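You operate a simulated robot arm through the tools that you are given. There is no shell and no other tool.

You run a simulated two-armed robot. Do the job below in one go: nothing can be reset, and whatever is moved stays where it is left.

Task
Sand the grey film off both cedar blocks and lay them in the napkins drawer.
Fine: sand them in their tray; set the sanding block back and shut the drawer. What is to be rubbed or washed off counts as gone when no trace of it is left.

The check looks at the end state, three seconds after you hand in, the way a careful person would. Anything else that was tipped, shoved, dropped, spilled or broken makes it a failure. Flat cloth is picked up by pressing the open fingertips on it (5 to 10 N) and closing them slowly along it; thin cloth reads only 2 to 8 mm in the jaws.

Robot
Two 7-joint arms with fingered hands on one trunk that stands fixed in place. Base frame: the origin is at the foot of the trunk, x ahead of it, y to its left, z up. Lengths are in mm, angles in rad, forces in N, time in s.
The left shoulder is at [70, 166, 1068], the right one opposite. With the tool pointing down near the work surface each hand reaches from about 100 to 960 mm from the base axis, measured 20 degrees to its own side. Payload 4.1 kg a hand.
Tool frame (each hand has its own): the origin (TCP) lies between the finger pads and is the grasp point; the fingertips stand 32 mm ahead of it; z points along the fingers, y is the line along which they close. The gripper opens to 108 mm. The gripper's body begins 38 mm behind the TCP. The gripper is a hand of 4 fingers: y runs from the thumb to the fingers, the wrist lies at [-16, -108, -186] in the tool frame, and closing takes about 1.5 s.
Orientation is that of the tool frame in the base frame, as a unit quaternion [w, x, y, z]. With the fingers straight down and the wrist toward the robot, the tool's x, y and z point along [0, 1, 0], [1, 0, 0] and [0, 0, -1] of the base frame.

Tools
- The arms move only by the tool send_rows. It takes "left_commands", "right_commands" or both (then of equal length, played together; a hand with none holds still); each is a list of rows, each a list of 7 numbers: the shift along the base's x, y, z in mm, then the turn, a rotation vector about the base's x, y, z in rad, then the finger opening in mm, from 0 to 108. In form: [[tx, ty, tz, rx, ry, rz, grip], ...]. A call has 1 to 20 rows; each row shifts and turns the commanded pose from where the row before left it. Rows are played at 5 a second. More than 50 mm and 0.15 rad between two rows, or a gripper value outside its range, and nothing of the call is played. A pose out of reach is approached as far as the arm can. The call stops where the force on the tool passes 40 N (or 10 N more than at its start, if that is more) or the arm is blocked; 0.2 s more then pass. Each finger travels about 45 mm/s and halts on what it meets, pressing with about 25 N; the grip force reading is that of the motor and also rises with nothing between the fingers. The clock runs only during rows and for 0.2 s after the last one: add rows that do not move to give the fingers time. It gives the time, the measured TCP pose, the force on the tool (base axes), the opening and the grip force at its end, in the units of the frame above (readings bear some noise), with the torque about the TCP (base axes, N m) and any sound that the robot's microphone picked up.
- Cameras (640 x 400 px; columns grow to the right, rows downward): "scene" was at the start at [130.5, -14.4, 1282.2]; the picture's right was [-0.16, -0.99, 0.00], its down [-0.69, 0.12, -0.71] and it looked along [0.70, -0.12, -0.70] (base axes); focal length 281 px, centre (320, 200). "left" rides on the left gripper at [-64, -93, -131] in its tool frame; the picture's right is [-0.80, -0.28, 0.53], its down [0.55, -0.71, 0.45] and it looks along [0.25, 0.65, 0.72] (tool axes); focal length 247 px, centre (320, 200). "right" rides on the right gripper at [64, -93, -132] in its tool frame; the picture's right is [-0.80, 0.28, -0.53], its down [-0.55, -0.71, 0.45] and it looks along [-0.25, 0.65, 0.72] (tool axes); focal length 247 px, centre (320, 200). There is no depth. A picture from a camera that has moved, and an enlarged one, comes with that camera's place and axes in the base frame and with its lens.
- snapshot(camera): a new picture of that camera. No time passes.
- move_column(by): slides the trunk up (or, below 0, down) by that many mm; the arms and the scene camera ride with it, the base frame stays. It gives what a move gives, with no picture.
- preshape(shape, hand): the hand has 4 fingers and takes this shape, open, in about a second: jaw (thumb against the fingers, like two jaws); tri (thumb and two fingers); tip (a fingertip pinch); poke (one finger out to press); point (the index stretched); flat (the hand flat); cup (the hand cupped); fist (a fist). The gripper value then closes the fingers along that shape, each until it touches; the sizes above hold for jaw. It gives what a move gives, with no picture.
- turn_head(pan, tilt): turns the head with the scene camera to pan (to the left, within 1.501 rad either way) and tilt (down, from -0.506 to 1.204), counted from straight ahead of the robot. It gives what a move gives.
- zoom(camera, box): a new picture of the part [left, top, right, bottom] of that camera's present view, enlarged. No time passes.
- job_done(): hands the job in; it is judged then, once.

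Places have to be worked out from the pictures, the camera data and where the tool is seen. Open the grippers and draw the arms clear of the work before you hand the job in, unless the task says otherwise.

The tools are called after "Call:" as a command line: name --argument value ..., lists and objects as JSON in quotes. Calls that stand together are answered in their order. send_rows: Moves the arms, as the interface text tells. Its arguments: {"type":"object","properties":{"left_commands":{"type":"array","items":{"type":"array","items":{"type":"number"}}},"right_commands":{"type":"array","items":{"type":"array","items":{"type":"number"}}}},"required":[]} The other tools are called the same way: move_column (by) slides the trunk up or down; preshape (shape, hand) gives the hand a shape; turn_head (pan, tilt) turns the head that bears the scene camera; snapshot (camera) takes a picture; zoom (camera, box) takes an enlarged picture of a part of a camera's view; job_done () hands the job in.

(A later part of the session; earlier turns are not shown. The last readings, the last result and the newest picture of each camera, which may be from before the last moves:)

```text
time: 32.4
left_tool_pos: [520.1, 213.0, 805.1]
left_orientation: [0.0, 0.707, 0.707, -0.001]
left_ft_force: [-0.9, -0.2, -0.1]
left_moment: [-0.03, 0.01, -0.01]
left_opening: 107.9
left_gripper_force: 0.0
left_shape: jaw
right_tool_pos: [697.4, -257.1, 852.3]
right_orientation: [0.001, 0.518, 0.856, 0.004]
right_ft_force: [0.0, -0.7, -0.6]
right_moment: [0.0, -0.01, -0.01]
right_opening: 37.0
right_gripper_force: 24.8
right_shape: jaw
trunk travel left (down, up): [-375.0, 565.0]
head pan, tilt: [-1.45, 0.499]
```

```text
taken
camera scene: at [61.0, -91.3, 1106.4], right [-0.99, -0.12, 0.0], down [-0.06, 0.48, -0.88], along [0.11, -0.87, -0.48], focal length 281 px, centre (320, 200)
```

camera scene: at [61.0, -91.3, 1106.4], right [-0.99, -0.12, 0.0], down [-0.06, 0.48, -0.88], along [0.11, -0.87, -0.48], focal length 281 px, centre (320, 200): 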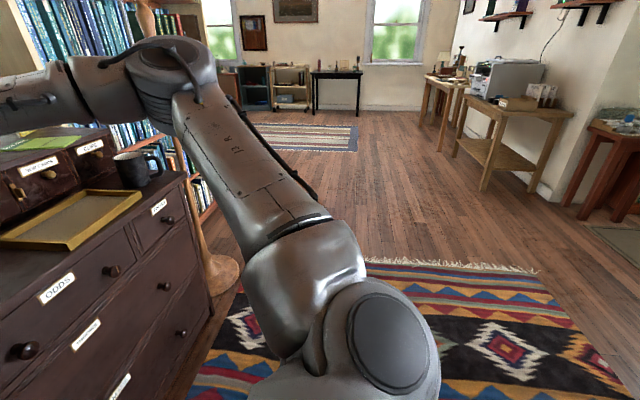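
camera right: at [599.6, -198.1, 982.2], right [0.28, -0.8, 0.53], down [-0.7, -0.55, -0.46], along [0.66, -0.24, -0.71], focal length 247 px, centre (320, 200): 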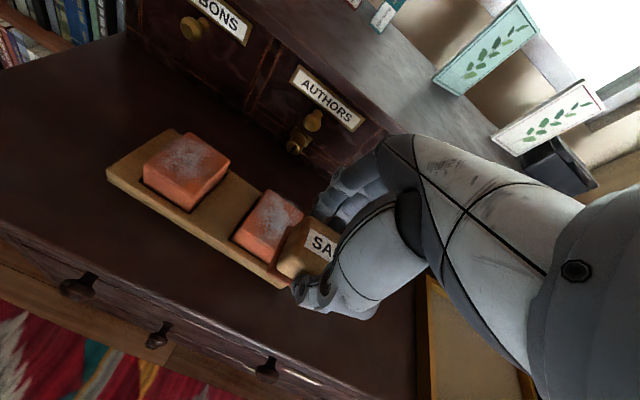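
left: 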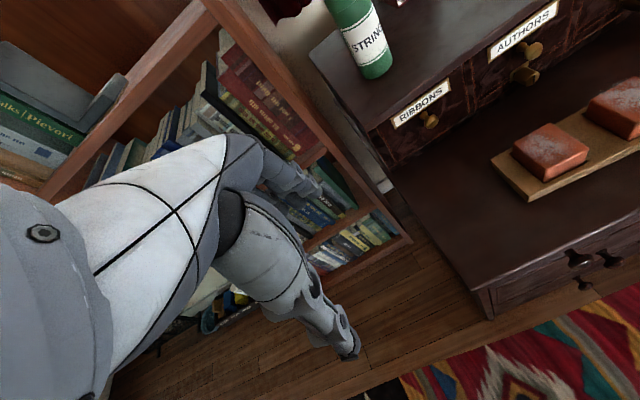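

The right elbow is high (≈(240,-363,1090)) and bent by ~70°, so the arm has length to spare; its posture is just awkward. I'll retract the hand (still holding the sanding block) and try to let the elbow settle lower.

Call:
send_rows --right_commands '[[-25, -12, 8, 0, 0, -0.12, 20], [-25, -12, 8, 0, 0, -0.12, 20], [-25, -12, 8, 0, 0, -0.12, 20], [-25, -12, 8, 0, 0, -0.12, 20], [-25, -12, 8, 0, 0, 0, 20], [-25, -12, 8, 0, 0, 0, 20], [0, 0, 0, 0, 0, 0, 20]]'

Call:
turn_head --pan -0.9 --tilt 0.4

Call:
snapshot --camera "scene"

```text
time: 34.0
left_tool_pos: [520.6, 214.5, 806.1]
left_orientation: [-0.002, 0.707, 0.707, -0.001]
left_ft_force: [0.5, -0.6, 0.6]
left_moment: [0.0, 0.01, -0.02]
left_opening: 107.7
left_gripper_force: 0.1
left_shape: jaw
right_tool_pos: [547.0, -328.9, 901.0]
right_orientation: [0.001, 0.707, 0.707, 0.004]
right_ft_force: [0.3, 0.6, -0.8]
right_moment: [-0.01, -0.01, -0.02]
right_opening: 36.9
right_gripper_force: 24.8
right_shape: jaw
trunk travel left (down, up): [-375.0, 565.0]
head pan, tilt: [-1.45, 0.499]
```

```text
time: 34.9
left_tool_pos: [519.9, 214.3, 805.2]
left_orientation: [-0.001, 0.707, 0.707, -0.001]
left_ft_force: [0.4, 0.8, -0.7]
left_moment: [0.02, 0.03, -0.01]
left_opening: 107.7
left_gripper_force: 0.2
left_shape: jaw
right_tool_pos: [546.5, -329.3, 901.8]
right_orientation: [0.0, 0.706, 0.708, 0.003]
right_ft_force: [-0.6, 0.7, -0.1]
right_moment: [0.02, 0.06, 0.03]
right_opening: 36.7
right_gripper_force: 25.6
right_shape: jaw
trunk travel left (down, up): [-375.0, 565.0]
head pan, tilt: [-0.901, 0.4]
```

```text
taken
camera scene: at [107.3, -73.6, 1115.5], right [-0.78, -0.62, 0.0], down [-0.24, 0.31, -0.92], along [0.57, -0.72, -0.39], focal length 281 px, centre (320, 200)
```

scene: 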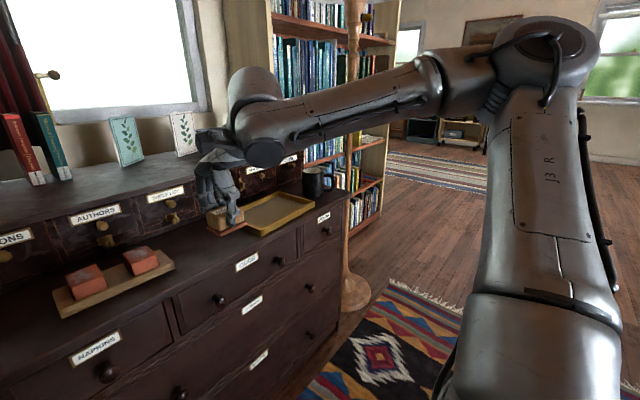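

The elbow stays high. I'll bring the hand back and low in front of the dresser (free space) to see if the elbow drops.

Call:
send_rows --right_commands '[[-24, -7, -15, 0, 0, 0, 20], [-24, -7, -25, 0, 0, 0, 20], [-24, -7, -35, 0, 0, 0, 20], [-24, -7, -35, 0, 0, 0, 20], [0, -7, -35, 0, 0, 0, 20], [0, -7, -35, 0, 0, 0, 20], [0, -7, -35, 0, 0, 0, 20], [0, 0, -35, 0, 0, 0, 20], [0, 0, 0, 0, 0, 0, 20]]'

Call:
turn_head --pan -1.0 --tilt 0.6

Call:
snapshot --camera "scene"

```text
time: 36.9
left_tool_pos: [520.3, 213.4, 806.3]
left_orientation: [-0.001, 0.707, 0.707, -0.001]
left_ft_force: [-1.3, 0.5, 0.6]
left_moment: [0.0, 0.0, 0.01]
left_opening: 107.4
left_gripper_force: 0.0
left_shape: jaw
right_tool_pos: [461.2, -376.5, 656.6]
right_orientation: [0.0, 0.707, 0.707, 0.003]
right_ft_force: [-0.4, -0.2, -0.7]
right_moment: [0.03, 0.04, -0.01]
right_opening: 36.5
right_gripper_force: 25.3
right_shape: jaw
right hand out of reach, approached as far as the arm can: row 4
trunk travel left (down, up): [-375.0, 565.0]
head pan, tilt: [-0.901, 0.4]
```

```text
time: 37.7
left_tool_pos: [520.6, 214.0, 806.3]
left_orientation: [-0.001, 0.707, 0.707, -0.001]
left_ft_force: [0.1, 0.2, 0.3]
left_moment: [0.03, 0.0, 0.04]
left_opening: 107.7
left_gripper_force: 0.1
left_shape: jaw
right_tool_pos: [461.7, -377.8, 658.3]
right_orientation: [0.001, 0.706, 0.708, 0.004]
right_ft_force: [-0.6, -0.4, -1.2]
right_moment: [0.02, -0.04, -0.03]
right_opening: 36.4
right_gripper_force: 25.2
right_shape: jaw
trunk travel left (down, up): [-375.0, 565.0]
head pan, tilt: [-1.0, 0.6]
```

```text
taken
camera scene: at [97.6, -75.4, 1097.3], right [-0.84, -0.54, 0.0], down [-0.31, 0.47, -0.83], along [0.45, -0.69, -0.56], focal length 281 px, centre (320, 200)
```

scene: 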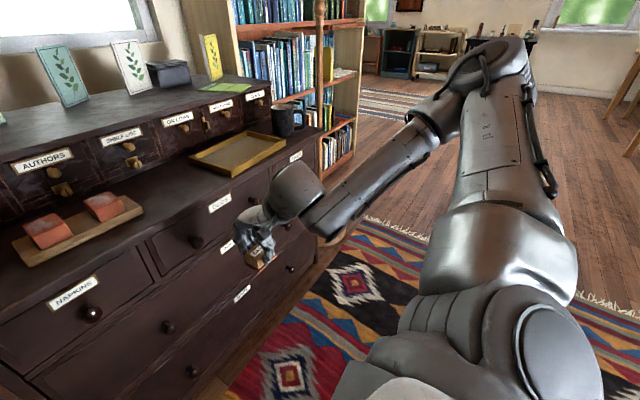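

The elbow is still above the shoulder. I'll raise the trunk back by 200 mm (shoulder 1068, so the wrist is below the shoulder) and yaw the hand clockwise to draw the elbow inward and down.

Call:
move_column --by 200

Call:
send_rows --right_commands '[[0, 0, 0, 0, 0, -0.13, 20], [0, 0, 0, 0, 0, -0.13, 20], [0, 0, 0, 0, 0, -0.13, 20], [0, 0, 0, 0, 0, -0.13, 20], [0, 0, 0, 0, 0, -0.13, 20], [0, 0, 0, 0, 0, -0.13, 20], [0, 0, 0, 0, 0, -0.13, 20], [0, 0, 0, 0, 0, 0, 20]]'

Call:
snapshot --camera "scene"

```text
time: 39.8
left_tool_pos: [519.4, 213.8, 1005.6]
left_orientation: [-0.001, 0.707, 0.707, -0.001]
left_ft_force: [-1.0, 0.4, -0.5]
left_moment: [-0.01, -0.02, -0.03]
left_opening: 107.9
left_gripper_force: 0.0
left_shape: jaw
right_tool_pos: [462.0, -377.5, 857.0]
right_orientation: [0.001, 0.707, 0.708, 0.004]
right_ft_force: [0.3, 0.4, -0.1]
right_moment: [-0.01, 0.01, 0.01]
right_opening: 36.6
right_gripper_force: 25.2
right_shape: jaw
trunk travel left (down, up): [-575.0, 365.0]
head pan, tilt: [-1.0, 0.6]
```

```text
time: 41.6
left_tool_pos: [519.1, 214.0, 1005.9]
left_orientation: [0.0, 0.707, 0.707, 0.0]
left_ft_force: [-0.3, -0.1, 0.1]
left_moment: [0.03, 0.03, 0.01]
left_opening: 107.5
left_gripper_force: 0.0
left_shape: jaw
right_tool_pos: [462.0, -381.8, 859.8]
right_orientation: [0.003, 0.946, 0.324, 0.002]
right_ft_force: [-0.5, 0.3, -0.6]
right_moment: [0.04, -0.06, -0.02]
right_opening: 36.3
right_gripper_force: 25.1
right_shape: jaw
right hand out of reach, approached as far as the arm can: row 4
trunk travel left (down, up): [-575.0, 365.0]
head pan, tilt: [-1.0, 0.6]
```

```text
taken
camera scene: at [97.3, -76.1, 1297.2], right [-0.84, -0.54, 0.0], down [-0.31, 0.48, -0.82], along [0.45, -0.69, -0.57], focal length 281 px, centre (320, 200)
```

scene: 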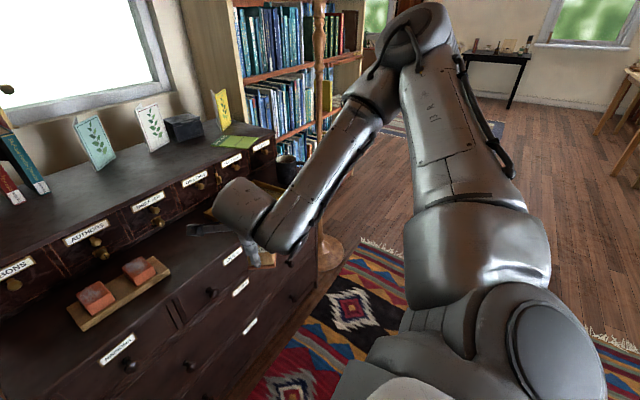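

Clockwise yaw pushes the elbow even higher, so the opposite yaw should lower it. I yaw counter-clockwise well past zero and look again.

Call:
send_rows --right_commands '[[0, 0, 0, 0, 0, 0.14, 20], [0, 0, 0, 0, 0, 0.14, 20], [0, 0, 0, 0, 0, 0.14, 20], [0, 0, 0, 0, 0, 0.14, 20], [0, 0, 0, 0, 0, 0.14, 20], [0, 0, 0, 0, 0, 0.14, 20], [0, 0, 0, 0, 0, 0.14, 20], [0, 0, 0, 0, 0, 0.14, 20], [0, 0, 0, 0, 0, 0.14, 20], [0, 0, 0, 0, 0, 0.14, 20], [0, 0, 0, 0, 0, 0.14, 20], [0, 0, 0, 0, 0, 0.14, 20], [0, 0, 0, 0, 0, 0.14, 20], [0, 0, 0, 0, 0, 0, 20]]'

Call:
snapshot --camera "scene"

```text
time: 44.6
left_tool_pos: [519.8, 214.9, 1005.6]
left_orientation: [-0.001, 0.706, 0.708, -0.003]
left_ft_force: [-0.3, 1.5, 0.1]
left_moment: [-0.03, -0.01, 0.04]
left_opening: 107.7
left_gripper_force: 0.1
left_shape: jaw
right_tool_pos: [463.4, -379.3, 859.3]
right_orientation: [-0.001, 0.324, 0.946, 0.004]
right_ft_force: [-0.4, 0.3, -1.0]
right_moment: [0.0, 0.04, -0.01]
right_opening: 36.5
right_gripper_force: 24.6
right_shape: jaw
trunk travel left (down, up): [-575.0, 365.0]
head pan, tilt: [-1.0, 0.6]
```

```text
taken
camera scene: at [97.7, -74.3, 1297.3], right [-0.84, -0.54, 0.0], down [-0.31, 0.47, -0.83], along [0.45, -0.69, -0.56], focal length 281 px, centre (320, 200)
```

scene: 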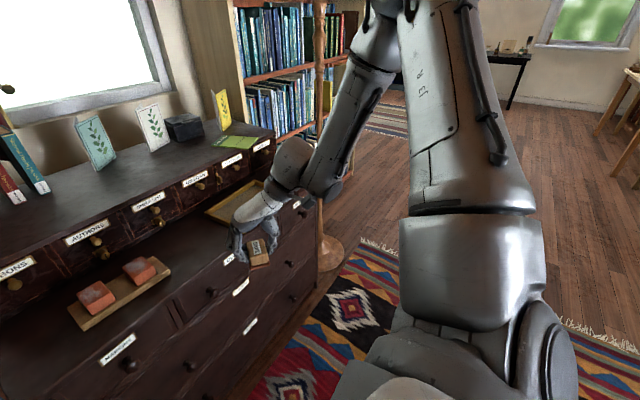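

The elbow stays up in every tool-down yaw. I'll yaw back to zero and pitch the hand so that the fingers point forward, which puts the wrist low and should bring the elbow down, all in free space before the dresser.

Call:
send_rows --right_commands '[[0, 0, 0, 0, 0, -0.13, 20], [0, 0, 0, 0, 0, -0.13, 20], [0, 0, 0, 0, 0, -0.13, 20], [0, 0, 0, 0, 0, -0.13, 20], [0, 0, 0, 0, 0, -0.13, 20], [0, 0, 0, 0, 0, -0.13, 20], [0, 0, 0, 0, 0, -0.13, 20], [0, 0, 0, 0, 0, 0, 20]]'

Call:
send_rows --right_commands '[[0, 0, 0, 0, -0.14, 0, 20], [0, 0, 0, 0, -0.14, 0, 20], [0, 0, 0, 0, -0.14, 0, 20], [0, 0, 0, 0, -0.14, 0, 20], [0, 0, 0, 0, -0.14, 0, 20], [0, 0, 0, 0, -0.14, 0, 20], [0, 0, 0, 0, -0.14, 0, 20], [0, 0, 0, 0, -0.14, 0, 20], [0, 0, 0, 0, -0.14, 0, 20], [0, 0, 0, 0, -0.14, 0, 20], [0, 0, 0, 0, 0, 0, 20]]'

Call:
snapshot --camera "scene"

```text
time: 46.4
left_tool_pos: [518.8, 213.6, 1006.9]
left_orientation: [-0.002, 0.707, 0.707, -0.001]
left_ft_force: [0.1, 0.3, 0.9]
left_moment: [0.0, -0.01, 0.0]
left_opening: 107.8
left_gripper_force: 0.0
left_shape: jaw
right_tool_pos: [462.9, -380.5, 859.6]
right_orientation: [0.001, 0.707, 0.707, 0.005]
right_ft_force: [-0.2, -0.1, -0.5]
right_moment: [0.03, 0.0, 0.0]
right_opening: 36.3
right_gripper_force: 25.2
right_shape: jaw
trunk travel left (down, up): [-575.0, 365.0]
head pan, tilt: [-1.0, 0.6]
```

```text
time: 48.8
left_tool_pos: [519.7, 215.0, 1004.8]
left_orientation: [-0.001, 0.707, 0.707, -0.001]
left_ft_force: [1.1, 0.4, -0.2]
left_moment: [0.0, -0.01, -0.01]
left_opening: 107.7
left_gripper_force: 0.0
left_shape: jaw
right_tool_pos: [469.5, -414.0, 985.9]
right_orientation: [0.457, 0.538, 0.541, 0.458]
right_ft_force: [0.0, 0.6, -0.2]
right_moment: [0.0, 0.02, 0.01]
right_opening: 36.6
right_gripper_force: 24.8
right_shape: jaw
right hand out of reach, approached as far as the arm can: row 6, 7, 8, 9, 10
trunk travel left (down, up): [-575.0, 365.0]
head pan, tilt: [-1.0, 0.6]
```

```text
taken
camera scene: at [98.1, -74.6, 1297.3], right [-0.84, -0.54, 0.0], down [-0.31, 0.47, -0.83], along [0.45, -0.69, -0.56], focal length 281 px, centre (320, 200)
```

scene: 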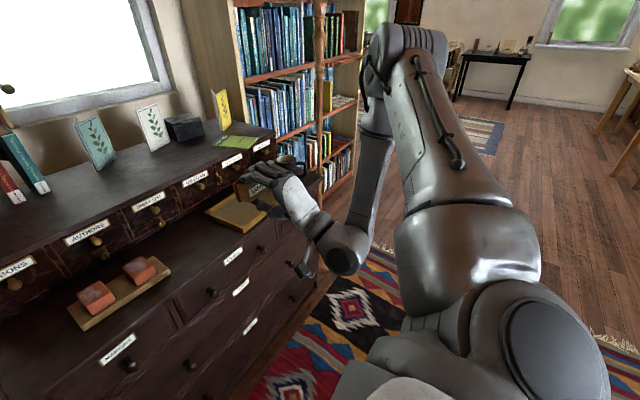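

The forearm is now vertical but the elbow is still high. For comparison I look at the left arm's posture.

Call:
turn_head --pan 1.0 --tilt 0.6

Call:
snapshot --camera "scene"

```text
time: 50.8
left_tool_pos: [520.8, 214.5, 1005.8]
left_orientation: [-0.002, 0.708, 0.707, -0.001]
left_ft_force: [-0.5, -0.7, 0.3]
left_moment: [-0.04, 0.01, 0.01]
left_opening: 107.4
left_gripper_force: 0.1
left_shape: jaw
right_tool_pos: [469.9, -413.7, 985.6]
right_orientation: [0.456, 0.539, 0.541, 0.458]
right_ft_force: [0.9, 0.1, -0.8]
right_moment: [0.0, 0.02, 0.0]
right_opening: 36.5
right_gripper_force: 25.4
right_shape: jaw
trunk travel left (down, up): [-575.0, 365.0]
head pan, tilt: [1.0, 0.6]
```

```text
taken
camera scene: at [97.7, 73.3, 1297.3], right [0.84, -0.54, 0.0], down [-0.31, -0.48, -0.83], along [0.45, 0.69, -0.56], focal length 281 px, centre (320, 200)
```

scene: 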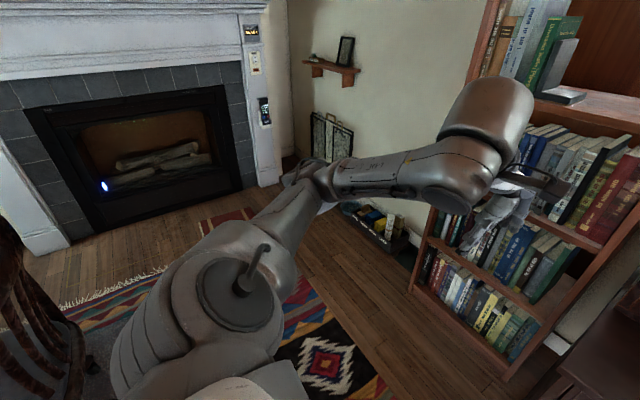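

The left elbow sits at shoulder height, while the right upper arm seems jammed at a shoulder limit (~50° above horizontal). I'll unfold it: pitch the hand back down and swing the right arm out to its free right side to get past that posture.

Call:
send_rows --right_commands '[[0, 0, 0, 0, 0.14, 0, 20], [0, 0, 0, 0, 0.14, 0, 20], [0, 0, 0, 0, 0.14, 0, 20], [0, 0, 0, 0, 0.14, 0, 20], [0, 0, 0, 0, 0.14, 0, 20], [0, 0, 0, 0, 0.14, 0, 20], [0, 0, 0, 0, 0.14, 0, 20], [0, 0, 0, 0, 0.14, 0, 20], [0, 0, 0, 0, 0.14, 0, 20], [0, 0, 0, 0, 0.14, 0, 20], [0, 0, 0, 0, 0, 0, 20]]'

Call:
send_rows --right_commands '[[-18, -38, -6, 0, 0, -0.12, 20], [-18, -38, -6, 0, 0, -0.12, 20], [-18, -38, -6, 0, 0, -0.12, 20], [-18, -38, -6, 0, 0, -0.12, 20], [-18, -38, -6, 0, 0, -0.12, 20], [-18, -38, -6, 0, 0, -0.12, 20], [-18, -38, -6, 0, 0, -0.12, 20], [-18, -38, -6, 0, 0, -0.12, 20], [-18, -38, -6, 0, 0, -0.12, 20], [-18, -38, -6, 0, 0, -0.12, 20], [0, 0, 0, 0, 0, 0, 20]]'

Call:
turn_head --pan -1.4 --tilt 0.5

Call:
snapshot --camera "scene"

```text
time: 53.2
left_tool_pos: [519.7, 214.2, 1006.0]
left_orientation: [-0.001, 0.707, 0.707, 0.0]
left_ft_force: [0.3, 0.0, 0.0]
left_moment: [0.03, 0.01, 0.0]
left_opening: 107.4
left_gripper_force: 0.0
left_shape: jaw
right_tool_pos: [470.6, -409.8, 987.7]
right_orientation: [0.012, 0.702, 0.712, 0.025]
right_ft_force: [-0.4, -0.9, -0.2]
right_moment: [0.01, 0.01, -0.02]
right_opening: 36.2
right_gripper_force: 24.8
right_shape: jaw
right hand out of reach, approached as far as the arm can: row 10
trunk travel left (down, up): [-575.0, 365.0]
head pan, tilt: [1.0, 0.6]
```

```text
time: 55.6
left_tool_pos: [519.0, 215.5, 1005.7]
left_orientation: [-0.001, 0.707, 0.707, -0.002]
left_ft_force: [0.8, 1.2, 0.1]
left_moment: [0.0, 0.0, 0.03]
left_opening: 107.7
left_gripper_force: 0.1
left_shape: jaw
right_tool_pos: [288.9, -802.4, 921.7]
right_orientation: [0.003, 0.983, 0.184, 0.002]
right_ft_force: [-0.1, 0.3, 0.6]
right_moment: [0.01, 0.01, -0.01]
right_opening: 36.0
right_gripper_force: 24.9
right_shape: jaw
right hand out of reach, approached as far as the arm can: row 2, 3
trunk travel left (down, up): [-575.0, 365.0]
head pan, tilt: [1.0, 0.6]
```

```text
time: 57.8
left_tool_pos: [519.5, 214.9, 1006.8]
left_orientation: [-0.001, 0.707, 0.707, -0.002]
left_ft_force: [0.7, 0.1, 0.8]
left_moment: [0.0, -0.03, -0.01]
left_opening: 107.5
left_gripper_force: 0.1
left_shape: jaw
right_tool_pos: [290.1, -801.8, 921.8]
right_orientation: [0.002, 0.983, 0.184, 0.003]
right_ft_force: [-0.2, -0.5, 0.1]
right_moment: [0.0, -0.02, -0.01]
right_opening: 36.3
right_gripper_force: 25.2
right_shape: jaw
trunk travel left (down, up): [-575.0, 365.0]
head pan, tilt: [-1.4, 0.499]
```

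```text
taken
camera scene: at [65.4, -90.8, 1306.3], right [-0.99, -0.17, 0.0], down [-0.08, 0.47, -0.88], along [0.15, -0.86, -0.48], focal length 281 px, centre (320, 200)
```

scene: 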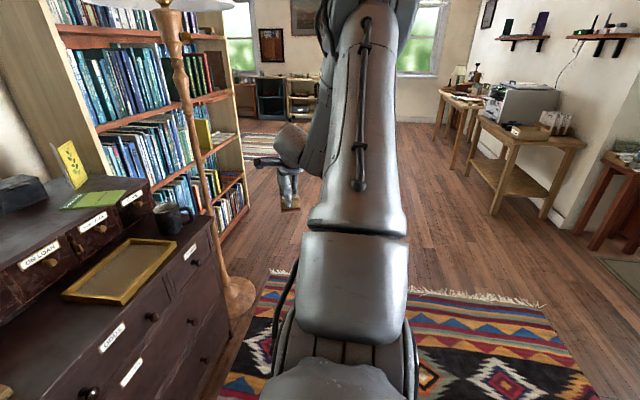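

The elbow is still up. I'll stretch the arm further out to the right and downward (open floor there) so the upper arm passes through the sideways direction.

Call:
send_rows --right_commands '[[-10, -30, -20, 0, 0, 0, 20], [-10, -30, -20, 0, 0, 0, 20], [-10, -30, -20, 0, 0, 0, 20], [-10, -30, -20, 0, 0, 0, 20], [0, -10, -40, 0, 0, 0, 20], [0, -10, -40, 0, 0, 0, 20], [0, 0, -40, 0, 0, 0, 20], [0, 0, -40, 0, 0, 0, 20], [0, 0, -40, 0, 0, 0, 20], [0, 0, -40, 0, 0, 0, 20], [0, 0, 0, 0, 0, 0, 20]]'

Call:
snapshot --camera "scene"

```text
time: 60.2
left_tool_pos: [520.1, 215.0, 1006.1]
left_orientation: [-0.001, 0.707, 0.707, -0.001]
left_ft_force: [0.2, -0.2, 0.2]
left_moment: [-0.01, -0.03, 0.01]
left_opening: 107.7
left_gripper_force: 0.0
left_shape: jaw
right_tool_pos: [251.7, -942.6, 601.2]
right_orientation: [0.004, 0.983, 0.183, 0.002]
right_ft_force: [0.5, -0.2, -0.4]
right_moment: [0.0, 0.0, 0.01]
right_opening: 36.0
right_gripper_force: 25.0
right_shape: jaw
right hand out of reach, approached as far as the arm can: row 6
trunk travel left (down, up): [-575.0, 365.0]
head pan, tilt: [-1.4, 0.499]
```

```text
taken
camera scene: at [65.6, -89.7, 1306.4], right [-0.99, -0.17, 0.0], down [-0.08, 0.47, -0.88], along [0.15, -0.87, -0.48], focal length 281 px, centre (320, 200)
```

scene: 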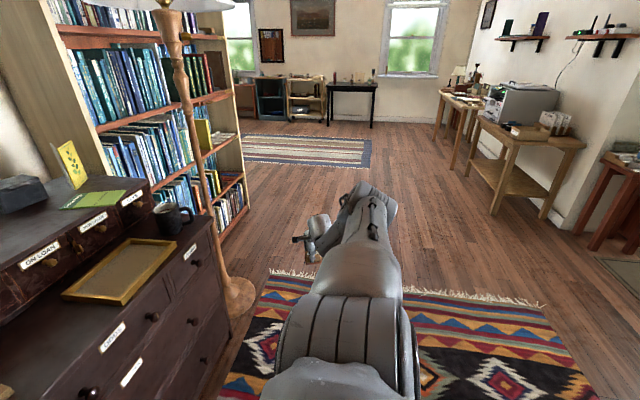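

The upper arm has now swung down through the sideways direction. I bring the hand back inward while staying low so the elbow stays low, turning the yaw back to zero.

Call:
send_rows --right_commands '[[15, 34, 0, 0, 0, 0.12, 20], [15, 34, 0, 0, 0, 0.12, 20], [15, 34, 0, 0, 0, 0.12, 20], [15, 34, 0, 0, 0, 0.12, 20], [15, 34, 0, 0, 0, 0.12, 20], [15, 34, 0, 0, 0, 0.12, 20], [15, 34, 0, 0, 0, 0.12, 20], [15, 34, 0, 0, 0, 0.12, 20], [15, 34, 0, 0, 0, 0.12, 20], [15, 34, 0, 0, 0, 0.12, 20], [0, 0, 0, 0, 0, 0, 20]]'

Call:
snapshot --camera "scene"

```text
time: 62.6
left_tool_pos: [519.1, 213.9, 1006.0]
left_orientation: [0.0, 0.707, 0.708, 0.0]
left_ft_force: [-0.2, 0.7, -0.5]
left_moment: [-0.04, 0.02, 0.0]
left_opening: 107.6
left_gripper_force: 0.0
left_shape: jaw
right_tool_pos: [398.9, -602.6, 602.2]
right_orientation: [0.002, 0.707, 0.708, 0.004]
right_ft_force: [-0.6, -0.1, -0.4]
right_moment: [0.02, -0.02, 0.0]
right_opening: 35.9
right_gripper_force: 24.8
right_shape: jaw
trunk travel left (down, up): [-575.0, 365.0]
head pan, tilt: [-1.4, 0.499]
```

```text
taken
camera scene: at [64.9, -91.0, 1306.4], right [-0.99, -0.17, 0.0], down [-0.08, 0.47, -0.88], along [0.15, -0.86, -0.48], focal length 281 px, centre (320, 200)
```

scene: 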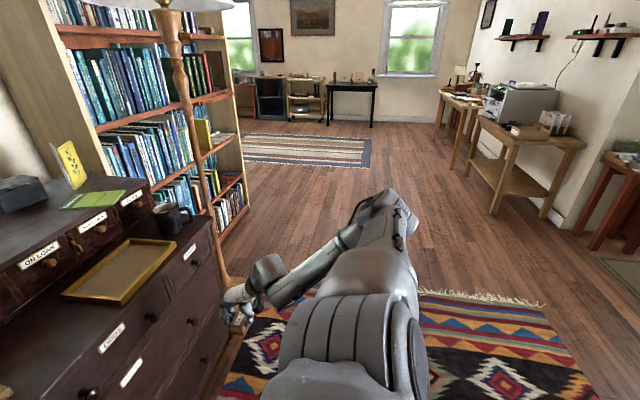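

The elbow is now low. I continue to the front of the dresser and then raise the hand to z≈860, still clear of the front.

Call:
send_rows --right_commands '[[14, 36, 6, 0, 0, 0, 20], [14, 36, 6, 0, 0, 0, 20], [14, 36, 6, 0, 0, 0, 20], [14, 36, 6, 0, 0, 0, 20], [14, 36, 6, 0, 0, 0, 20], [14, 36, 6, 0, 0, 0, 20], [14, 36, 6, 0, 0, 0, 20], [0, 0, 36, 0, 0, 0, 20], [0, 0, 36, 0, 0, 0, 20], [0, 0, 36, 0, 0, 0, 20], [0, 0, 36, 0, 0, 0, 20], [0, 0, 36, 0, 0, 0, 20], [0, 0, 36, 0, 0, 0, 20], [0, 0, 0, 0, 0, 0, 20]]'

Call:
turn_head --pan -0.7 --tilt 0.7

Call:
snapshot --camera "scene"

```text
time: 65.6
left_tool_pos: [519.5, 214.9, 1006.6]
left_orientation: [-0.001, 0.707, 0.707, -0.001]
left_ft_force: [0.6, 0.5, 0.7]
left_moment: [0.0, 0.01, -0.01]
left_opening: 107.4
left_gripper_force: 0.1
left_shape: jaw
right_tool_pos: [497.3, -348.7, 861.4]
right_orientation: [0.001, 0.707, 0.708, 0.003]
right_ft_force: [0.1, -1.0, -1.8]
right_moment: [0.04, 0.02, 0.03]
right_opening: 36.0
right_gripper_force: 25.1
right_shape: jaw
trunk travel left (down, up): [-575.0, 365.0]
head pan, tilt: [-1.4, 0.499]
```

```text
time: 66.6
left_tool_pos: [519.7, 214.5, 1006.0]
left_orientation: [-0.002, 0.707, 0.707, -0.001]
left_ft_force: [-0.3, -0.2, 0.2]
left_moment: [-0.01, 0.01, -0.01]
left_opening: 107.7
left_gripper_force: 0.0
left_shape: jaw
right_tool_pos: [497.0, -349.4, 859.4]
right_orientation: [0.001, 0.707, 0.707, 0.004]
right_ft_force: [-0.3, -0.1, -0.9]
right_moment: [0.03, 0.01, -0.02]
right_opening: 35.8
right_gripper_force: 24.9
right_shape: jaw
trunk travel left (down, up): [-575.0, 365.0]
head pan, tilt: [-0.7, 0.7]
```

```text
taken
camera scene: at [114.9, -55.8, 1288.6], right [-0.64, -0.76, 0.0], down [-0.49, 0.42, -0.76], along [0.58, -0.49, -0.64], focal length 281 px, centre (320, 200)
```

scene: 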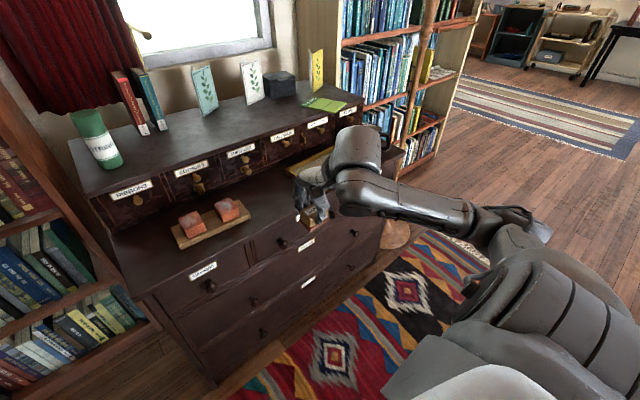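

The elbow is now low and the posture looks natural. I move forward over block 2 at z≈860.

Call:
send_rows --right_commands '[[36, 17, 0, 0, 0, 0, 20], [36, 17, 0, 0, 0, 0, 20], [36, 17, 0, 0, 0, 0, 20], [36, 17, 0, 0, 0, 0, 20], [36, 17, 0, 0, 0, 0, 20], [36, 17, 0, 0, 0, 0, 20], [36, 17, 0, 0, 0, 0, 20], [0, 0, 0, 0, 0, 0, 20], [0, 0, 0, 0, 0, 0, 20]]'

Call:
turn_head --pan -0.35 --tilt 0.7

Call:
snapshot --camera "scene"

Call:
snapshot --camera "right"

```text
time: 68.6
left_tool_pos: [519.6, 215.3, 1004.6]
left_orientation: [-0.001, 0.708, 0.707, -0.002]
left_ft_force: [0.8, 0.3, 0.6]
left_moment: [0.02, 0.03, -0.01]
left_opening: 107.5
left_gripper_force: 0.1
left_shape: jaw
right_tool_pos: [753.0, -229.8, 858.8]
right_orientation: [0.001, 0.707, 0.707, 0.003]
right_ft_force: [0.1, 0.2, -0.4]
right_moment: [-0.03, -0.01, -0.02]
right_opening: 36.3
right_gripper_force: 25.0
right_shape: jaw
trunk travel left (down, up): [-575.0, 365.0]
head pan, tilt: [-0.7, 0.7]
```

```text
time: 69.5
left_tool_pos: [520.2, 214.9, 1005.3]
left_orientation: [0.0, 0.707, 0.707, -0.002]
left_ft_force: [-1.0, -0.5, -0.4]
left_moment: [0.01, 0.03, 0.03]
left_opening: 107.6
left_gripper_force: 0.0
left_shape: jaw
right_tool_pos: [751.6, -230.4, 859.4]
right_orientation: [0.0, 0.707, 0.707, 0.004]
right_ft_force: [0.2, -0.5, -0.3]
right_moment: [-0.02, -0.02, -0.01]
right_opening: 36.0
right_gripper_force: 24.8
right_shape: jaw
trunk travel left (down, up): [-575.0, 365.0]
head pan, tilt: [-0.351, 0.7]
```

```text
taken
camera scene: at [129.8, -30.2, 1288.6], right [-0.34, -0.94, 0.0], down [-0.6, 0.22, -0.76], along [0.72, -0.26, -0.64], focal length 281 px, centre (320, 200)
```

scene: 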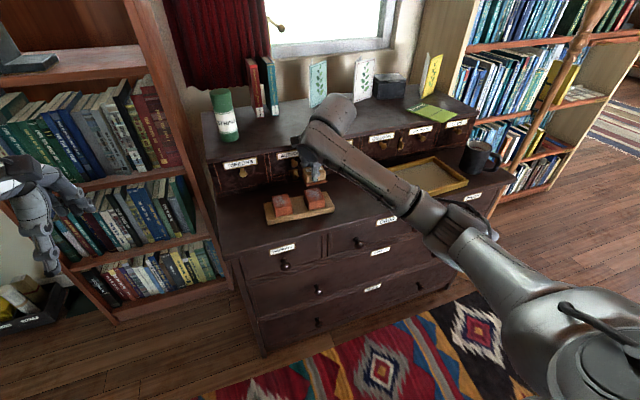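

```text
taken
camera right: at [657.7, -167.1, 989.3], right [0.28, -0.8, 0.53], down [-0.7, -0.55, -0.45], along [0.65, -0.25, -0.71], focal length 247 px, centre (320, 200)
```

right: 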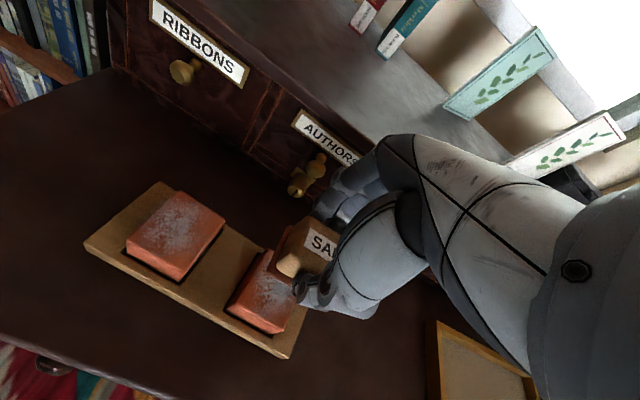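

The arm now reaches block 2 comfortably. I zoom to check the sanding block's seat in the hand and its alignment over block 2.

Call:
zoom --camera "scene" --box '[252, 140, 348, 230]'

Call:
zoom --camera "right" --box '[80, 170, 360, 370]'

```text
4.44 times, centred on (300, 185) of scene
camera zoom: at [129.8, -30.2, 1288.6], right [-0.34, -0.94, 0.0], down [-0.6, 0.22, -0.76], along [0.72, -0.26, -0.64], focal length 1248 px, centre (409, 267)
```

zoom: 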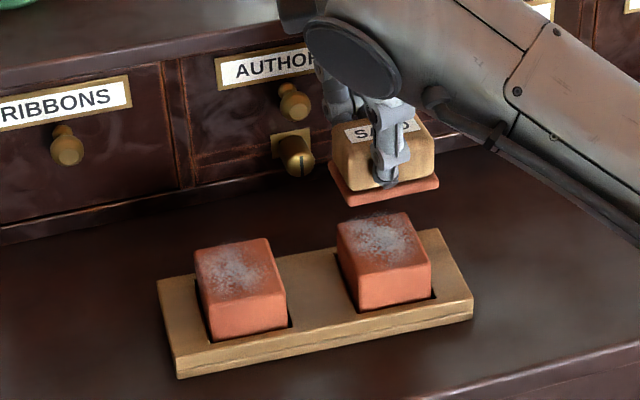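

```text
2.00 times, centred on (220, 270) of right
camera zoom: at [657.7, -167.1, 989.3], right [0.28, -0.8, 0.53], down [-0.7, -0.55, -0.45], along [0.65, -0.25, -0.71], focal length 494 px, centre (520, 60)
```

zoom: 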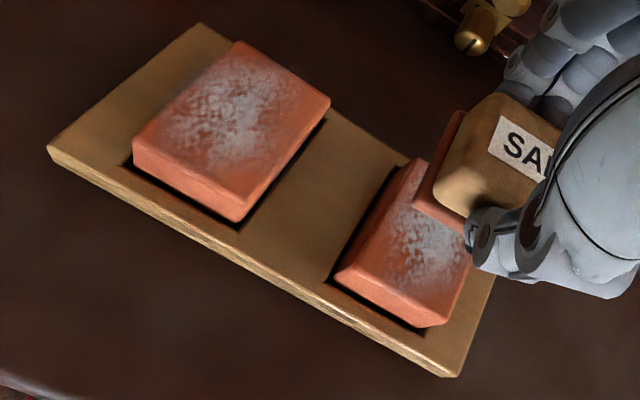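

The pad centre sits at about TCP+(-3,-10), with its underside ≈46 mm below the TCP. I centre it over block 2 (746,-238) and descend to just above the surface, then feel for contact.

Call:
send_rows --right_commands '[[-2.5, 2.7, -15, 0, 0, 0, 20], [0, 0, -16, 0, 0, 0, 20], [0, 0, -14, 0, 0, 0, 20], [0, 0, 0, 0, 0, 0, 20], [0, 0, 0, 0, 0, 0, 20]]'

Call:
send_rows --right_commands '[[0, 0, -1.5, 0, 0, 0, 20], [0, 0, -1.5, 0, 0, 0, 20], [0, 0, 0, 0, 0, 0, 20]]'

```text
time: 70.7
left_tool_pos: [517.6, 214.4, 1006.9]
left_orientation: [0.0, 0.707, 0.707, -0.001]
left_ft_force: [-0.1, 0.1, 0.9]
left_moment: [0.02, -0.03, -0.04]
left_opening: 107.6
left_gripper_force: 0.0
left_shape: jaw
right_tool_pos: [746.7, -227.7, 815.6]
right_orientation: [0.002, 0.706, 0.708, 0.005]
right_ft_force: [2.1, -0.9, 9.6]
right_moment: [-0.05, -0.12, 0.04]
right_opening: 36.7
right_gripper_force: 25.2
right_shape: jaw
trunk travel left (down, up): [-575.0, 365.0]
head pan, tilt: [-0.351, 0.7]
```

```text
time: 71.5
left_tool_pos: [518.4, 215.3, 1006.4]
left_orientation: [0.001, 0.707, 0.708, 0.0]
left_ft_force: [0.0, -0.3, 0.5]
left_moment: [0.01, 0.02, -0.05]
left_opening: 107.6
left_gripper_force: 0.0
left_shape: jaw
right_tool_pos: [746.2, -226.9, 815.1]
right_orientation: [0.004, 0.707, 0.707, 0.005]
right_ft_force: [3.7, -1.0, 23.3]
right_moment: [-0.09, -0.19, 0.01]
right_opening: 37.6
right_gripper_force: 24.8
right_shape: jaw
trunk travel left (down, up): [-575.0, 365.0]
head pan, tilt: [-0.351, 0.7]
```

Contact came at TCP z≈816 and the press is now 23 N, more than I want. I back off 4 mm to around 5 N and try a short stroke while watching the lateral force.

Call:
send_rows --right_commands '[[0, 0, -0.0, 0, 0, 0, 20], [0, 0, 4.0, 0, 0, 0, 20], [0, 0, 0, 0, 0, 0, 20]]'

Call:
send_rows --right_commands '[[4, 0, 0, 0, 0, 0, 20], [4, 0, 0, 0, 0, 0, 20]]'

Call:
zoom --camera "scene" --box '[252, 140, 348, 230]'

```text
time: 72.3
left_tool_pos: [518.8, 213.9, 1005.1]
left_orientation: [-0.001, 0.707, 0.707, 0.0]
left_ft_force: [0.1, -0.7, 0.5]
left_moment: [0.03, -0.02, -0.06]
left_opening: 107.4
left_gripper_force: 0.0
left_shape: jaw
right_tool_pos: [746.2, -227.5, 816.2]
right_orientation: [0.002, 0.707, 0.708, 0.003]
right_ft_force: [0.4, -0.9, 11.6]
right_moment: [-0.02, -0.14, 0.03]
right_opening: 37.9
right_gripper_force: 24.7
right_shape: jaw
trunk travel left (down, up): [-575.0, 365.0]
head pan, tilt: [-0.351, 0.7]
```

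```text
time: 72.9
left_tool_pos: [518.7, 213.8, 1006.3]
left_orientation: [-0.001, 0.707, 0.707, -0.001]
left_ft_force: [0.5, -0.4, -0.1]
left_moment: [0.0, 0.01, -0.01]
left_opening: 107.7
left_gripper_force: 0.0
left_shape: jaw
right_tool_pos: [754.2, -227.4, 816.1]
right_orientation: [0.001, 0.707, 0.707, 0.005]
right_ft_force: [-2.8, 0.3, 7.1]
right_moment: [-0.02, 0.07, -0.03]
right_opening: 37.1
right_gripper_force: 25.2
right_shape: jaw
trunk travel left (down, up): [-575.0, 365.0]
head pan, tilt: [-0.351, 0.7]
```

```text
4.44 times, centred on (300, 185) of scene
camera zoom: at [128.2, -29.6, 1288.7], right [-0.34, -0.94, 0.0], down [-0.6, 0.22, -0.77], along [0.72, -0.26, -0.64], focal length 1248 px, centre (409, 267)
```

zoom: 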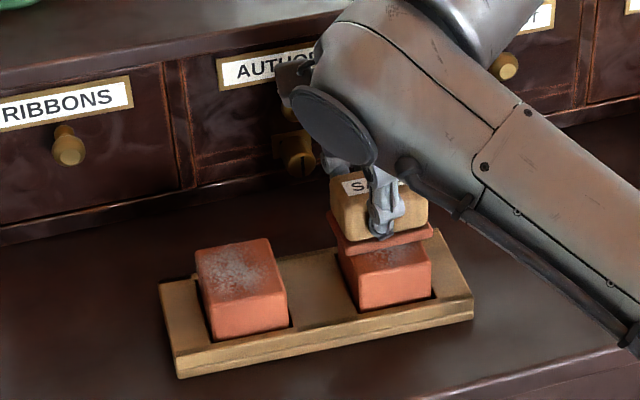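

Press is 7 N with 2.8 N friction, and the tray hasn't moved. Now full strokes over block 2 along x (±14 mm) with a sideways offset.

Call:
send_rows --right_commands '[[4.5, 0, 0, 0, 0, 0, 20], [4.5, 0, 0, 0, 0, 0, 20], [-7, 0, 0, 0, 0, 0, 20], [-7, 0, 0, 0, 0, 0, 20], [-7, 0, 0, 0, 0, 0, 20], [-7, 0, 0, 0, 0, 0, 20], [7, 0, 0, 0, 0, 0, 20], [7, 0, 0, 0, 0, 0, 20], [7, 0, 0, 0, 0, 0, 20], [7, 0, 0, 0, 0, 0, 20], [0, 6, 0, 0, 0, 0, 20], [-7, 0, 0, 0, 0, 0, 20], [-7, 0, 0, 0, 0, 0, 20], [-7, 0, 0, 0, 0, 0, 20], [-7, 0, 0, 0, 0, 0, 20], [7, 0, 0, 0, 0, 0, 20], [7, 0, 0, 0, 0, 0, 20], [7, 0, 0, 0, 0, 0, 20], [7, 0, 0, 0, 0, 0, 20]]'

Call:
send_rows --right_commands '[[0, -6, 0, 0, 0, 0, 20], [0, -6, 0, 0, 0, 0, 20], [-7, 0, 0, 0, 0, 0, 20], [-7, 0, 0, 0, 0, 0, 20], [-7, 0, 0, 0, 0, 0, 20], [-7, 0, 0, 0, 0, 0, 20], [7, 0, 0, 0, 0, 0, 20], [7, 0, 0, 0, 0, 0, 20], [7, 0, 0, 0, 0, 0, 20], [7, 0, 0, 0, 0, 0, 20], [0, 6, 0, 0, 0, 0, 20], [-7, 0, 0, 0, 0, 0, 20], [-7, 0, 0, 0, 0, 0, 20], [-7, 0, 0, 0, 0, 0, 20], [-7, 0, 0, 0, 0, 0, 20], [7, 0, 0, 0, 0, 0, 20], [7, 0, 0, 0, 0, 0, 20], [0, 0, 0, 0, 0, 0, 20]]'

Call:
zoom --camera "scene" --box '[252, 140, 348, 230]'

```text
time: 76.9
left_tool_pos: [519.3, 214.4, 1006.1]
left_orientation: [-0.001, 0.707, 0.707, -0.002]
left_ft_force: [-0.1, -0.1, -0.5]
left_moment: [-0.01, 0.0, 0.01]
left_opening: 107.4
left_gripper_force: 0.0
left_shape: jaw
right_tool_pos: [764.5, -219.9, 816.1]
right_orientation: [0.001, 0.706, 0.708, 0.005]
right_ft_force: [-2.3, 0.4, 2.5]
right_moment: [0.02, 0.11, -0.01]
right_opening: 37.3
right_gripper_force: 25.0
right_shape: jaw
trunk travel left (down, up): [-575.0, 365.0]
head pan, tilt: [-0.351, 0.7]
```

```text
time: 80.7
left_tool_pos: [519.0, 215.0, 1006.6]
left_orientation: [-0.001, 0.707, 0.707, -0.001]
left_ft_force: [-0.7, -0.3, 0.9]
left_moment: [-0.02, -0.01, 0.03]
left_opening: 107.4
left_gripper_force: 0.1
left_shape: jaw
right_tool_pos: [748.7, -227.0, 816.5]
right_orientation: [0.002, 0.707, 0.707, 0.005]
right_ft_force: [-1.5, -1.2, 5.0]
right_moment: [-0.02, 0.07, 0.0]
right_opening: 37.1
right_gripper_force: 25.2
right_shape: jaw
trunk travel left (down, up): [-575.0, 365.0]
head pan, tilt: [-0.351, 0.7]
```

```text
4.44 times, centred on (300, 185) of scene
camera zoom: at [128.7, -29.9, 1288.7], right [-0.34, -0.94, 0.0], down [-0.6, 0.22, -0.77], along [0.72, -0.26, -0.64], focal length 1248 px, centre (409, 267)
```

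zoom: 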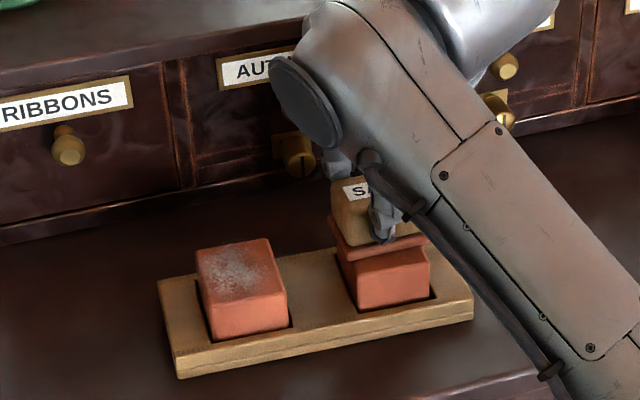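

The tray hasn't moved. The forearm seems to be drifting lower, so I check the full scene, then lift to inspect the film.

Call:
send_rows --right_commands '[[0, 0, 15, 0, 0, 0, 20], [-20, 20, 40, 0, 0, 0, 20], [-30, 20, 30, 0, 0, 0, 20], [-30, 20, 0, 0, 0, 0, 20], [0, 0, 0, 0, 0, 0, 20]]'

Call:
snapshot --camera "scene"

Call:
zoom --camera "scene" --box '[252, 140, 348, 230]'

Call:
snapshot --camera "right"

```text
time: 81.9
left_tool_pos: [519.8, 213.6, 1005.2]
left_orientation: [-0.001, 0.707, 0.707, -0.002]
left_ft_force: [0.1, 0.3, -0.1]
left_moment: [0.02, 0.02, 0.03]
left_opening: 107.9
left_gripper_force: 0.0
left_shape: jaw
right_tool_pos: [670.7, -166.6, 900.8]
right_orientation: [0.002, 0.707, 0.708, 0.004]
right_ft_force: [0.6, -0.6, -0.6]
right_moment: [0.0, 0.05, -0.01]
right_opening: 37.0
right_gripper_force: 24.8
right_shape: jaw
trunk travel left (down, up): [-575.0, 365.0]
head pan, tilt: [-0.351, 0.7]
```

```text
taken
camera scene: at [130.2, -30.4, 1288.6], right [-0.34, -0.94, 0.0], down [-0.61, 0.22, -0.76], along [0.72, -0.26, -0.64], focal length 281 px, centre (320, 200)
```

scene: 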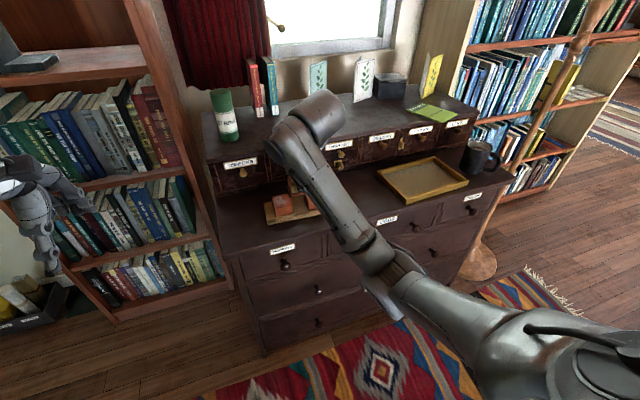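

```text
4.44 times, centred on (300, 185) of scene
camera zoom: at [130.2, -30.4, 1288.6], right [-0.34, -0.94, 0.0], down [-0.61, 0.22, -0.76], along [0.72, -0.26, -0.64], focal length 1248 px, centre (409, 267)
```

zoom: 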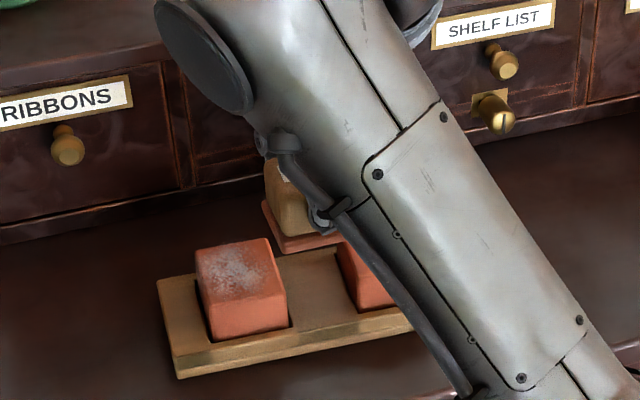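

```text
taken
camera right: at [576.7, -103.8, 1030.8], right [0.28, -0.8, 0.53], down [-0.7, -0.55, -0.45], along [0.65, -0.25, -0.72], focal length 247 px, centre (320, 200)
```

right: 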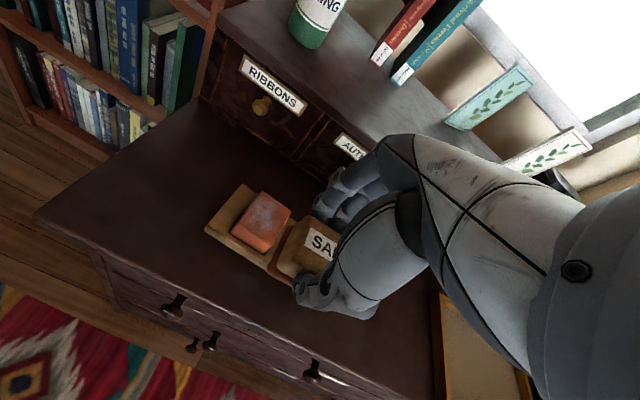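

The elbow is safely clear of the dresser. I carry the sanding block over block 1, centred at (751,-140), and descend to near contact.

Call:
send_rows --right_commands '[[28, 12.4, 0, 0, 0, 0, 20], [28, 12.4, 0, 0, 0, 0, 20], [27, 12.2, -10, 0, 0, 0, 20], [0, 0, -25, 0, 0, 0, 20], [0, 0, -25, 0, 0, 0, 20], [0, 0, -12, 0, 0, 0, 20], [0, 0, -8, 0, 0, 0, 20], [0, 0, 0, 0, 0, 0, 20], [0, 0, 0, 0, 0, 0, 20]]'

Call:
snapshot --camera "scene"

Call:
zoom --camera "scene" --box '[252, 140, 348, 230]'

Call:
snapshot --camera "right"

```text
time: 83.9
left_tool_pos: [518.1, 214.7, 1007.3]
left_orientation: [-0.001, 0.707, 0.707, -0.001]
left_ft_force: [0.0, 0.3, 0.2]
left_moment: [0.02, -0.01, 0.01]
left_opening: 107.8
left_gripper_force: 0.1
left_shape: jaw
right_tool_pos: [753.5, -130.6, 820.5]
right_orientation: [0.001, 0.707, 0.707, 0.004]
right_ft_force: [0.1, -0.5, -0.2]
right_moment: [-0.01, 0.02, 0.0]
right_opening: 36.8
right_gripper_force: 24.9
right_shape: jaw
trunk travel left (down, up): [-575.0, 365.0]
head pan, tilt: [-0.351, 0.7]
```

```text
taken
camera scene: at [129.8, -30.0, 1288.6], right [-0.34, -0.94, 0.0], down [-0.61, 0.22, -0.76], along [0.72, -0.26, -0.64], focal length 281 px, centre (320, 200)
```

scene: 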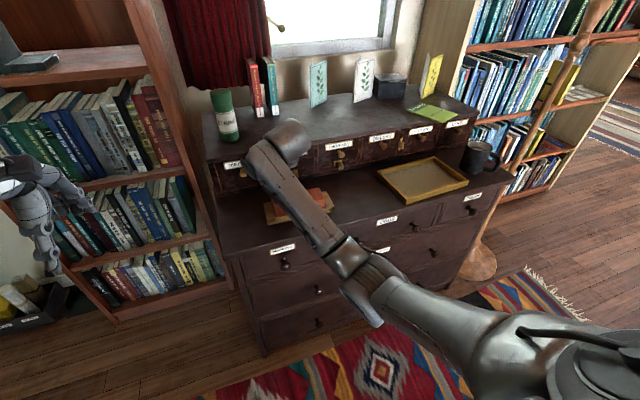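

```text
4.44 times, centred on (300, 185) of scene
camera zoom: at [129.8, -30.0, 1288.6], right [-0.34, -0.94, 0.0], down [-0.61, 0.22, -0.76], along [0.72, -0.26, -0.64], focal length 1248 px, centre (409, 267)
```

zoom: 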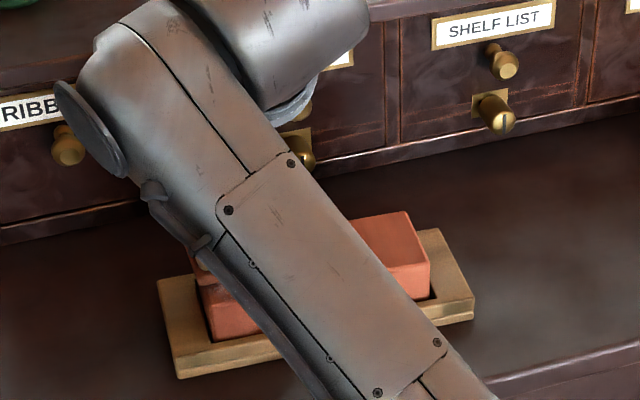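

```text
taken
camera right: at [659.9, -67.3, 950.5], right [0.28, -0.8, 0.53], down [-0.7, -0.55, -0.45], along [0.65, -0.25, -0.71], focal length 247 px, centre (320, 200)
```

right: 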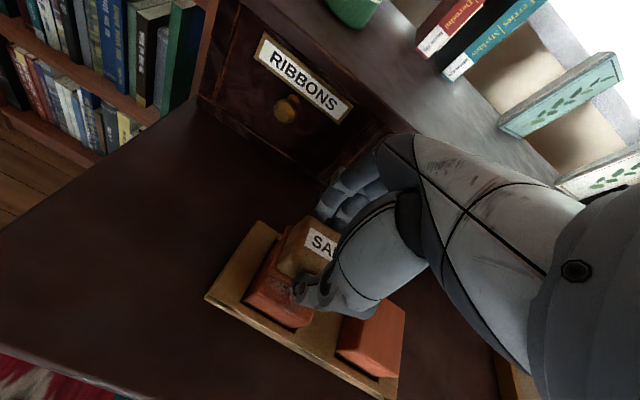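

Block 2's top now looks clean. Block 1 is under the pad; I press down gently and start stroking.

Call:
send_rows --right_commands '[[0, 0, -3, 0, 0, 0, 20], [0, 0, -2, 0, 0, 0, 20], [0, 0, 0, 0, 0, 0, 20]]'

```text
time: 84.7
left_tool_pos: [519.7, 215.4, 1006.8]
left_orientation: [-0.001, 0.707, 0.707, -0.001]
left_ft_force: [-0.7, 0.1, -0.8]
left_moment: [0.04, -0.04, 0.0]
left_opening: 107.5
left_gripper_force: 0.0
left_shape: jaw
right_tool_pos: [754.2, -129.8, 815.7]
right_orientation: [0.002, 0.706, 0.708, 0.004]
right_ft_force: [0.4, 0.1, 1.9]
right_moment: [0.01, -0.06, -0.03]
right_opening: 36.8
right_gripper_force: 25.2
right_shape: jaw
trunk travel left (down, up): [-575.0, 365.0]
head pan, tilt: [-0.351, 0.7]
```

Contact at 1.9 N; I press another 1.2 mm and run the same stroke pattern on block 1.

Call:
send_rows --right_commands '[[0, 0, -1.2, 0, 0, 0, 20], [7, 0, 0, 0, 0, 0, 20], [7, 0, 0, 0, 0, 0, 20], [-7, 0, 0, 0, 0, 0, 20], [-7, 0, 0, 0, 0, 0, 20], [-7, 0, 0, 0, 0, 0, 20], [-7, 0, 0, 0, 0, 0, 20], [7, 0, 0, 0, 0, 0, 20], [7, 0, 0, 0, 0, 0, 20], [7, 0, 0, 0, 0, 0, 20], [7, 0, 0, 0, 0, 0, 20], [0, 6, 0, 0, 0, 0, 20], [-7, 0, 0, 0, 0, 0, 20], [-7, 0, 0, 0, 0, 0, 20], [-7, 0, 0, 0, 0, 0, 20], [-7, 0, 0, 0, 0, 0, 20], [7, 0, 0, 0, 0, 0, 20], [7, 0, 0, 0, 0, 0, 20], [7, 0, 0, 0, 0, 0, 20]]'

Call:
send_rows --right_commands '[[7, 0, 0, 0, 0, 0, 20], [0, -6, 0, 0, 0, 0, 20], [0, -6, 0, 0, 0, 0, 20], [-7, 0, 0, 0, 0, 0, 20], [-7, 0, 0, 0, 0, 0, 20], [-7, 0, 0, 0, 0, 0, 20], [-7, 0, 0, 0, 0, 0, 20], [7, 0, 0, 0, 0, 0, 20], [7, 0, 0, 0, 0, 0, 20], [7, 0, 0, 0, 0, 0, 20], [7, 0, 0, 0, 0, 0, 20], [0, 6, 0, 0, 0, 0, 20], [-7, 0, 0, 0, 0, 0, 20], [-7, 0, 0, 0, 0, 0, 20], [-7, 0, 0, 0, 0, 0, 20], [-7, 0, 0, 0, 0, 0, 20], [7, 0, 0, 0, 0, 0, 20], [7, 0, 0, 0, 0, 0, 20], [0, 0, 0, 0, 0, 0, 20]]'

Call:
snapshot --camera "right"

```text
time: 88.7
left_tool_pos: [517.8, 214.2, 1006.2]
left_orientation: [0.0, 0.708, 0.707, -0.001]
left_ft_force: [0.3, -0.2, -0.1]
left_moment: [0.01, -0.02, -0.02]
left_opening: 107.4
left_gripper_force: 0.0
left_shape: jaw
right_tool_pos: [758.7, -124.6, 814.9]
right_orientation: [0.002, 0.707, 0.707, 0.005]
right_ft_force: [-3.4, -0.5, 8.6]
right_moment: [-0.01, 0.15, 0.01]
right_opening: 37.1
right_gripper_force: 24.6
right_shape: jaw
trunk travel left (down, up): [-575.0, 365.0]
head pan, tilt: [-0.351, 0.7]
```

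```text
time: 92.7
left_tool_pos: [518.4, 214.9, 1005.5]
left_orientation: [-0.001, 0.707, 0.707, -0.001]
left_ft_force: [0.6, -0.1, -0.2]
left_moment: [0.0, 0.0, 0.02]
left_opening: 107.7
left_gripper_force: 0.0
left_shape: jaw
right_tool_pos: [752.8, -130.7, 814.0]
right_orientation: [0.002, 0.706, 0.708, 0.004]
right_ft_force: [-1.8, 0.4, 5.2]
right_moment: [-0.01, 0.07, 0.0]
right_opening: 37.2
right_gripper_force: 24.5
right_shape: jaw
trunk travel left (down, up): [-575.0, 365.0]
head pan, tilt: [-0.351, 0.7]
```

```text
taken
camera right: at [659.7, -67.3, 945.1], right [0.28, -0.8, 0.53], down [-0.7, -0.55, -0.46], along [0.66, -0.25, -0.71], focal length 247 px, centre (320, 200)
```

right: 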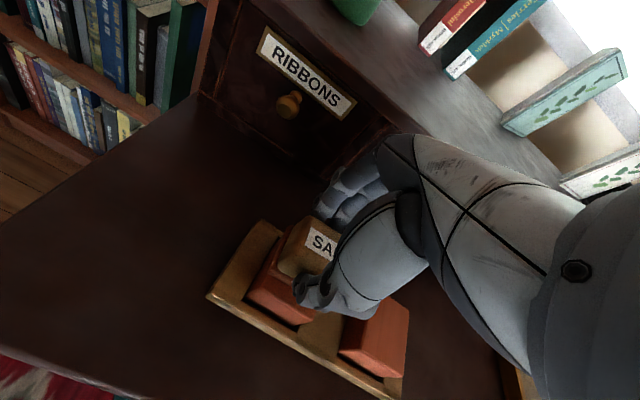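

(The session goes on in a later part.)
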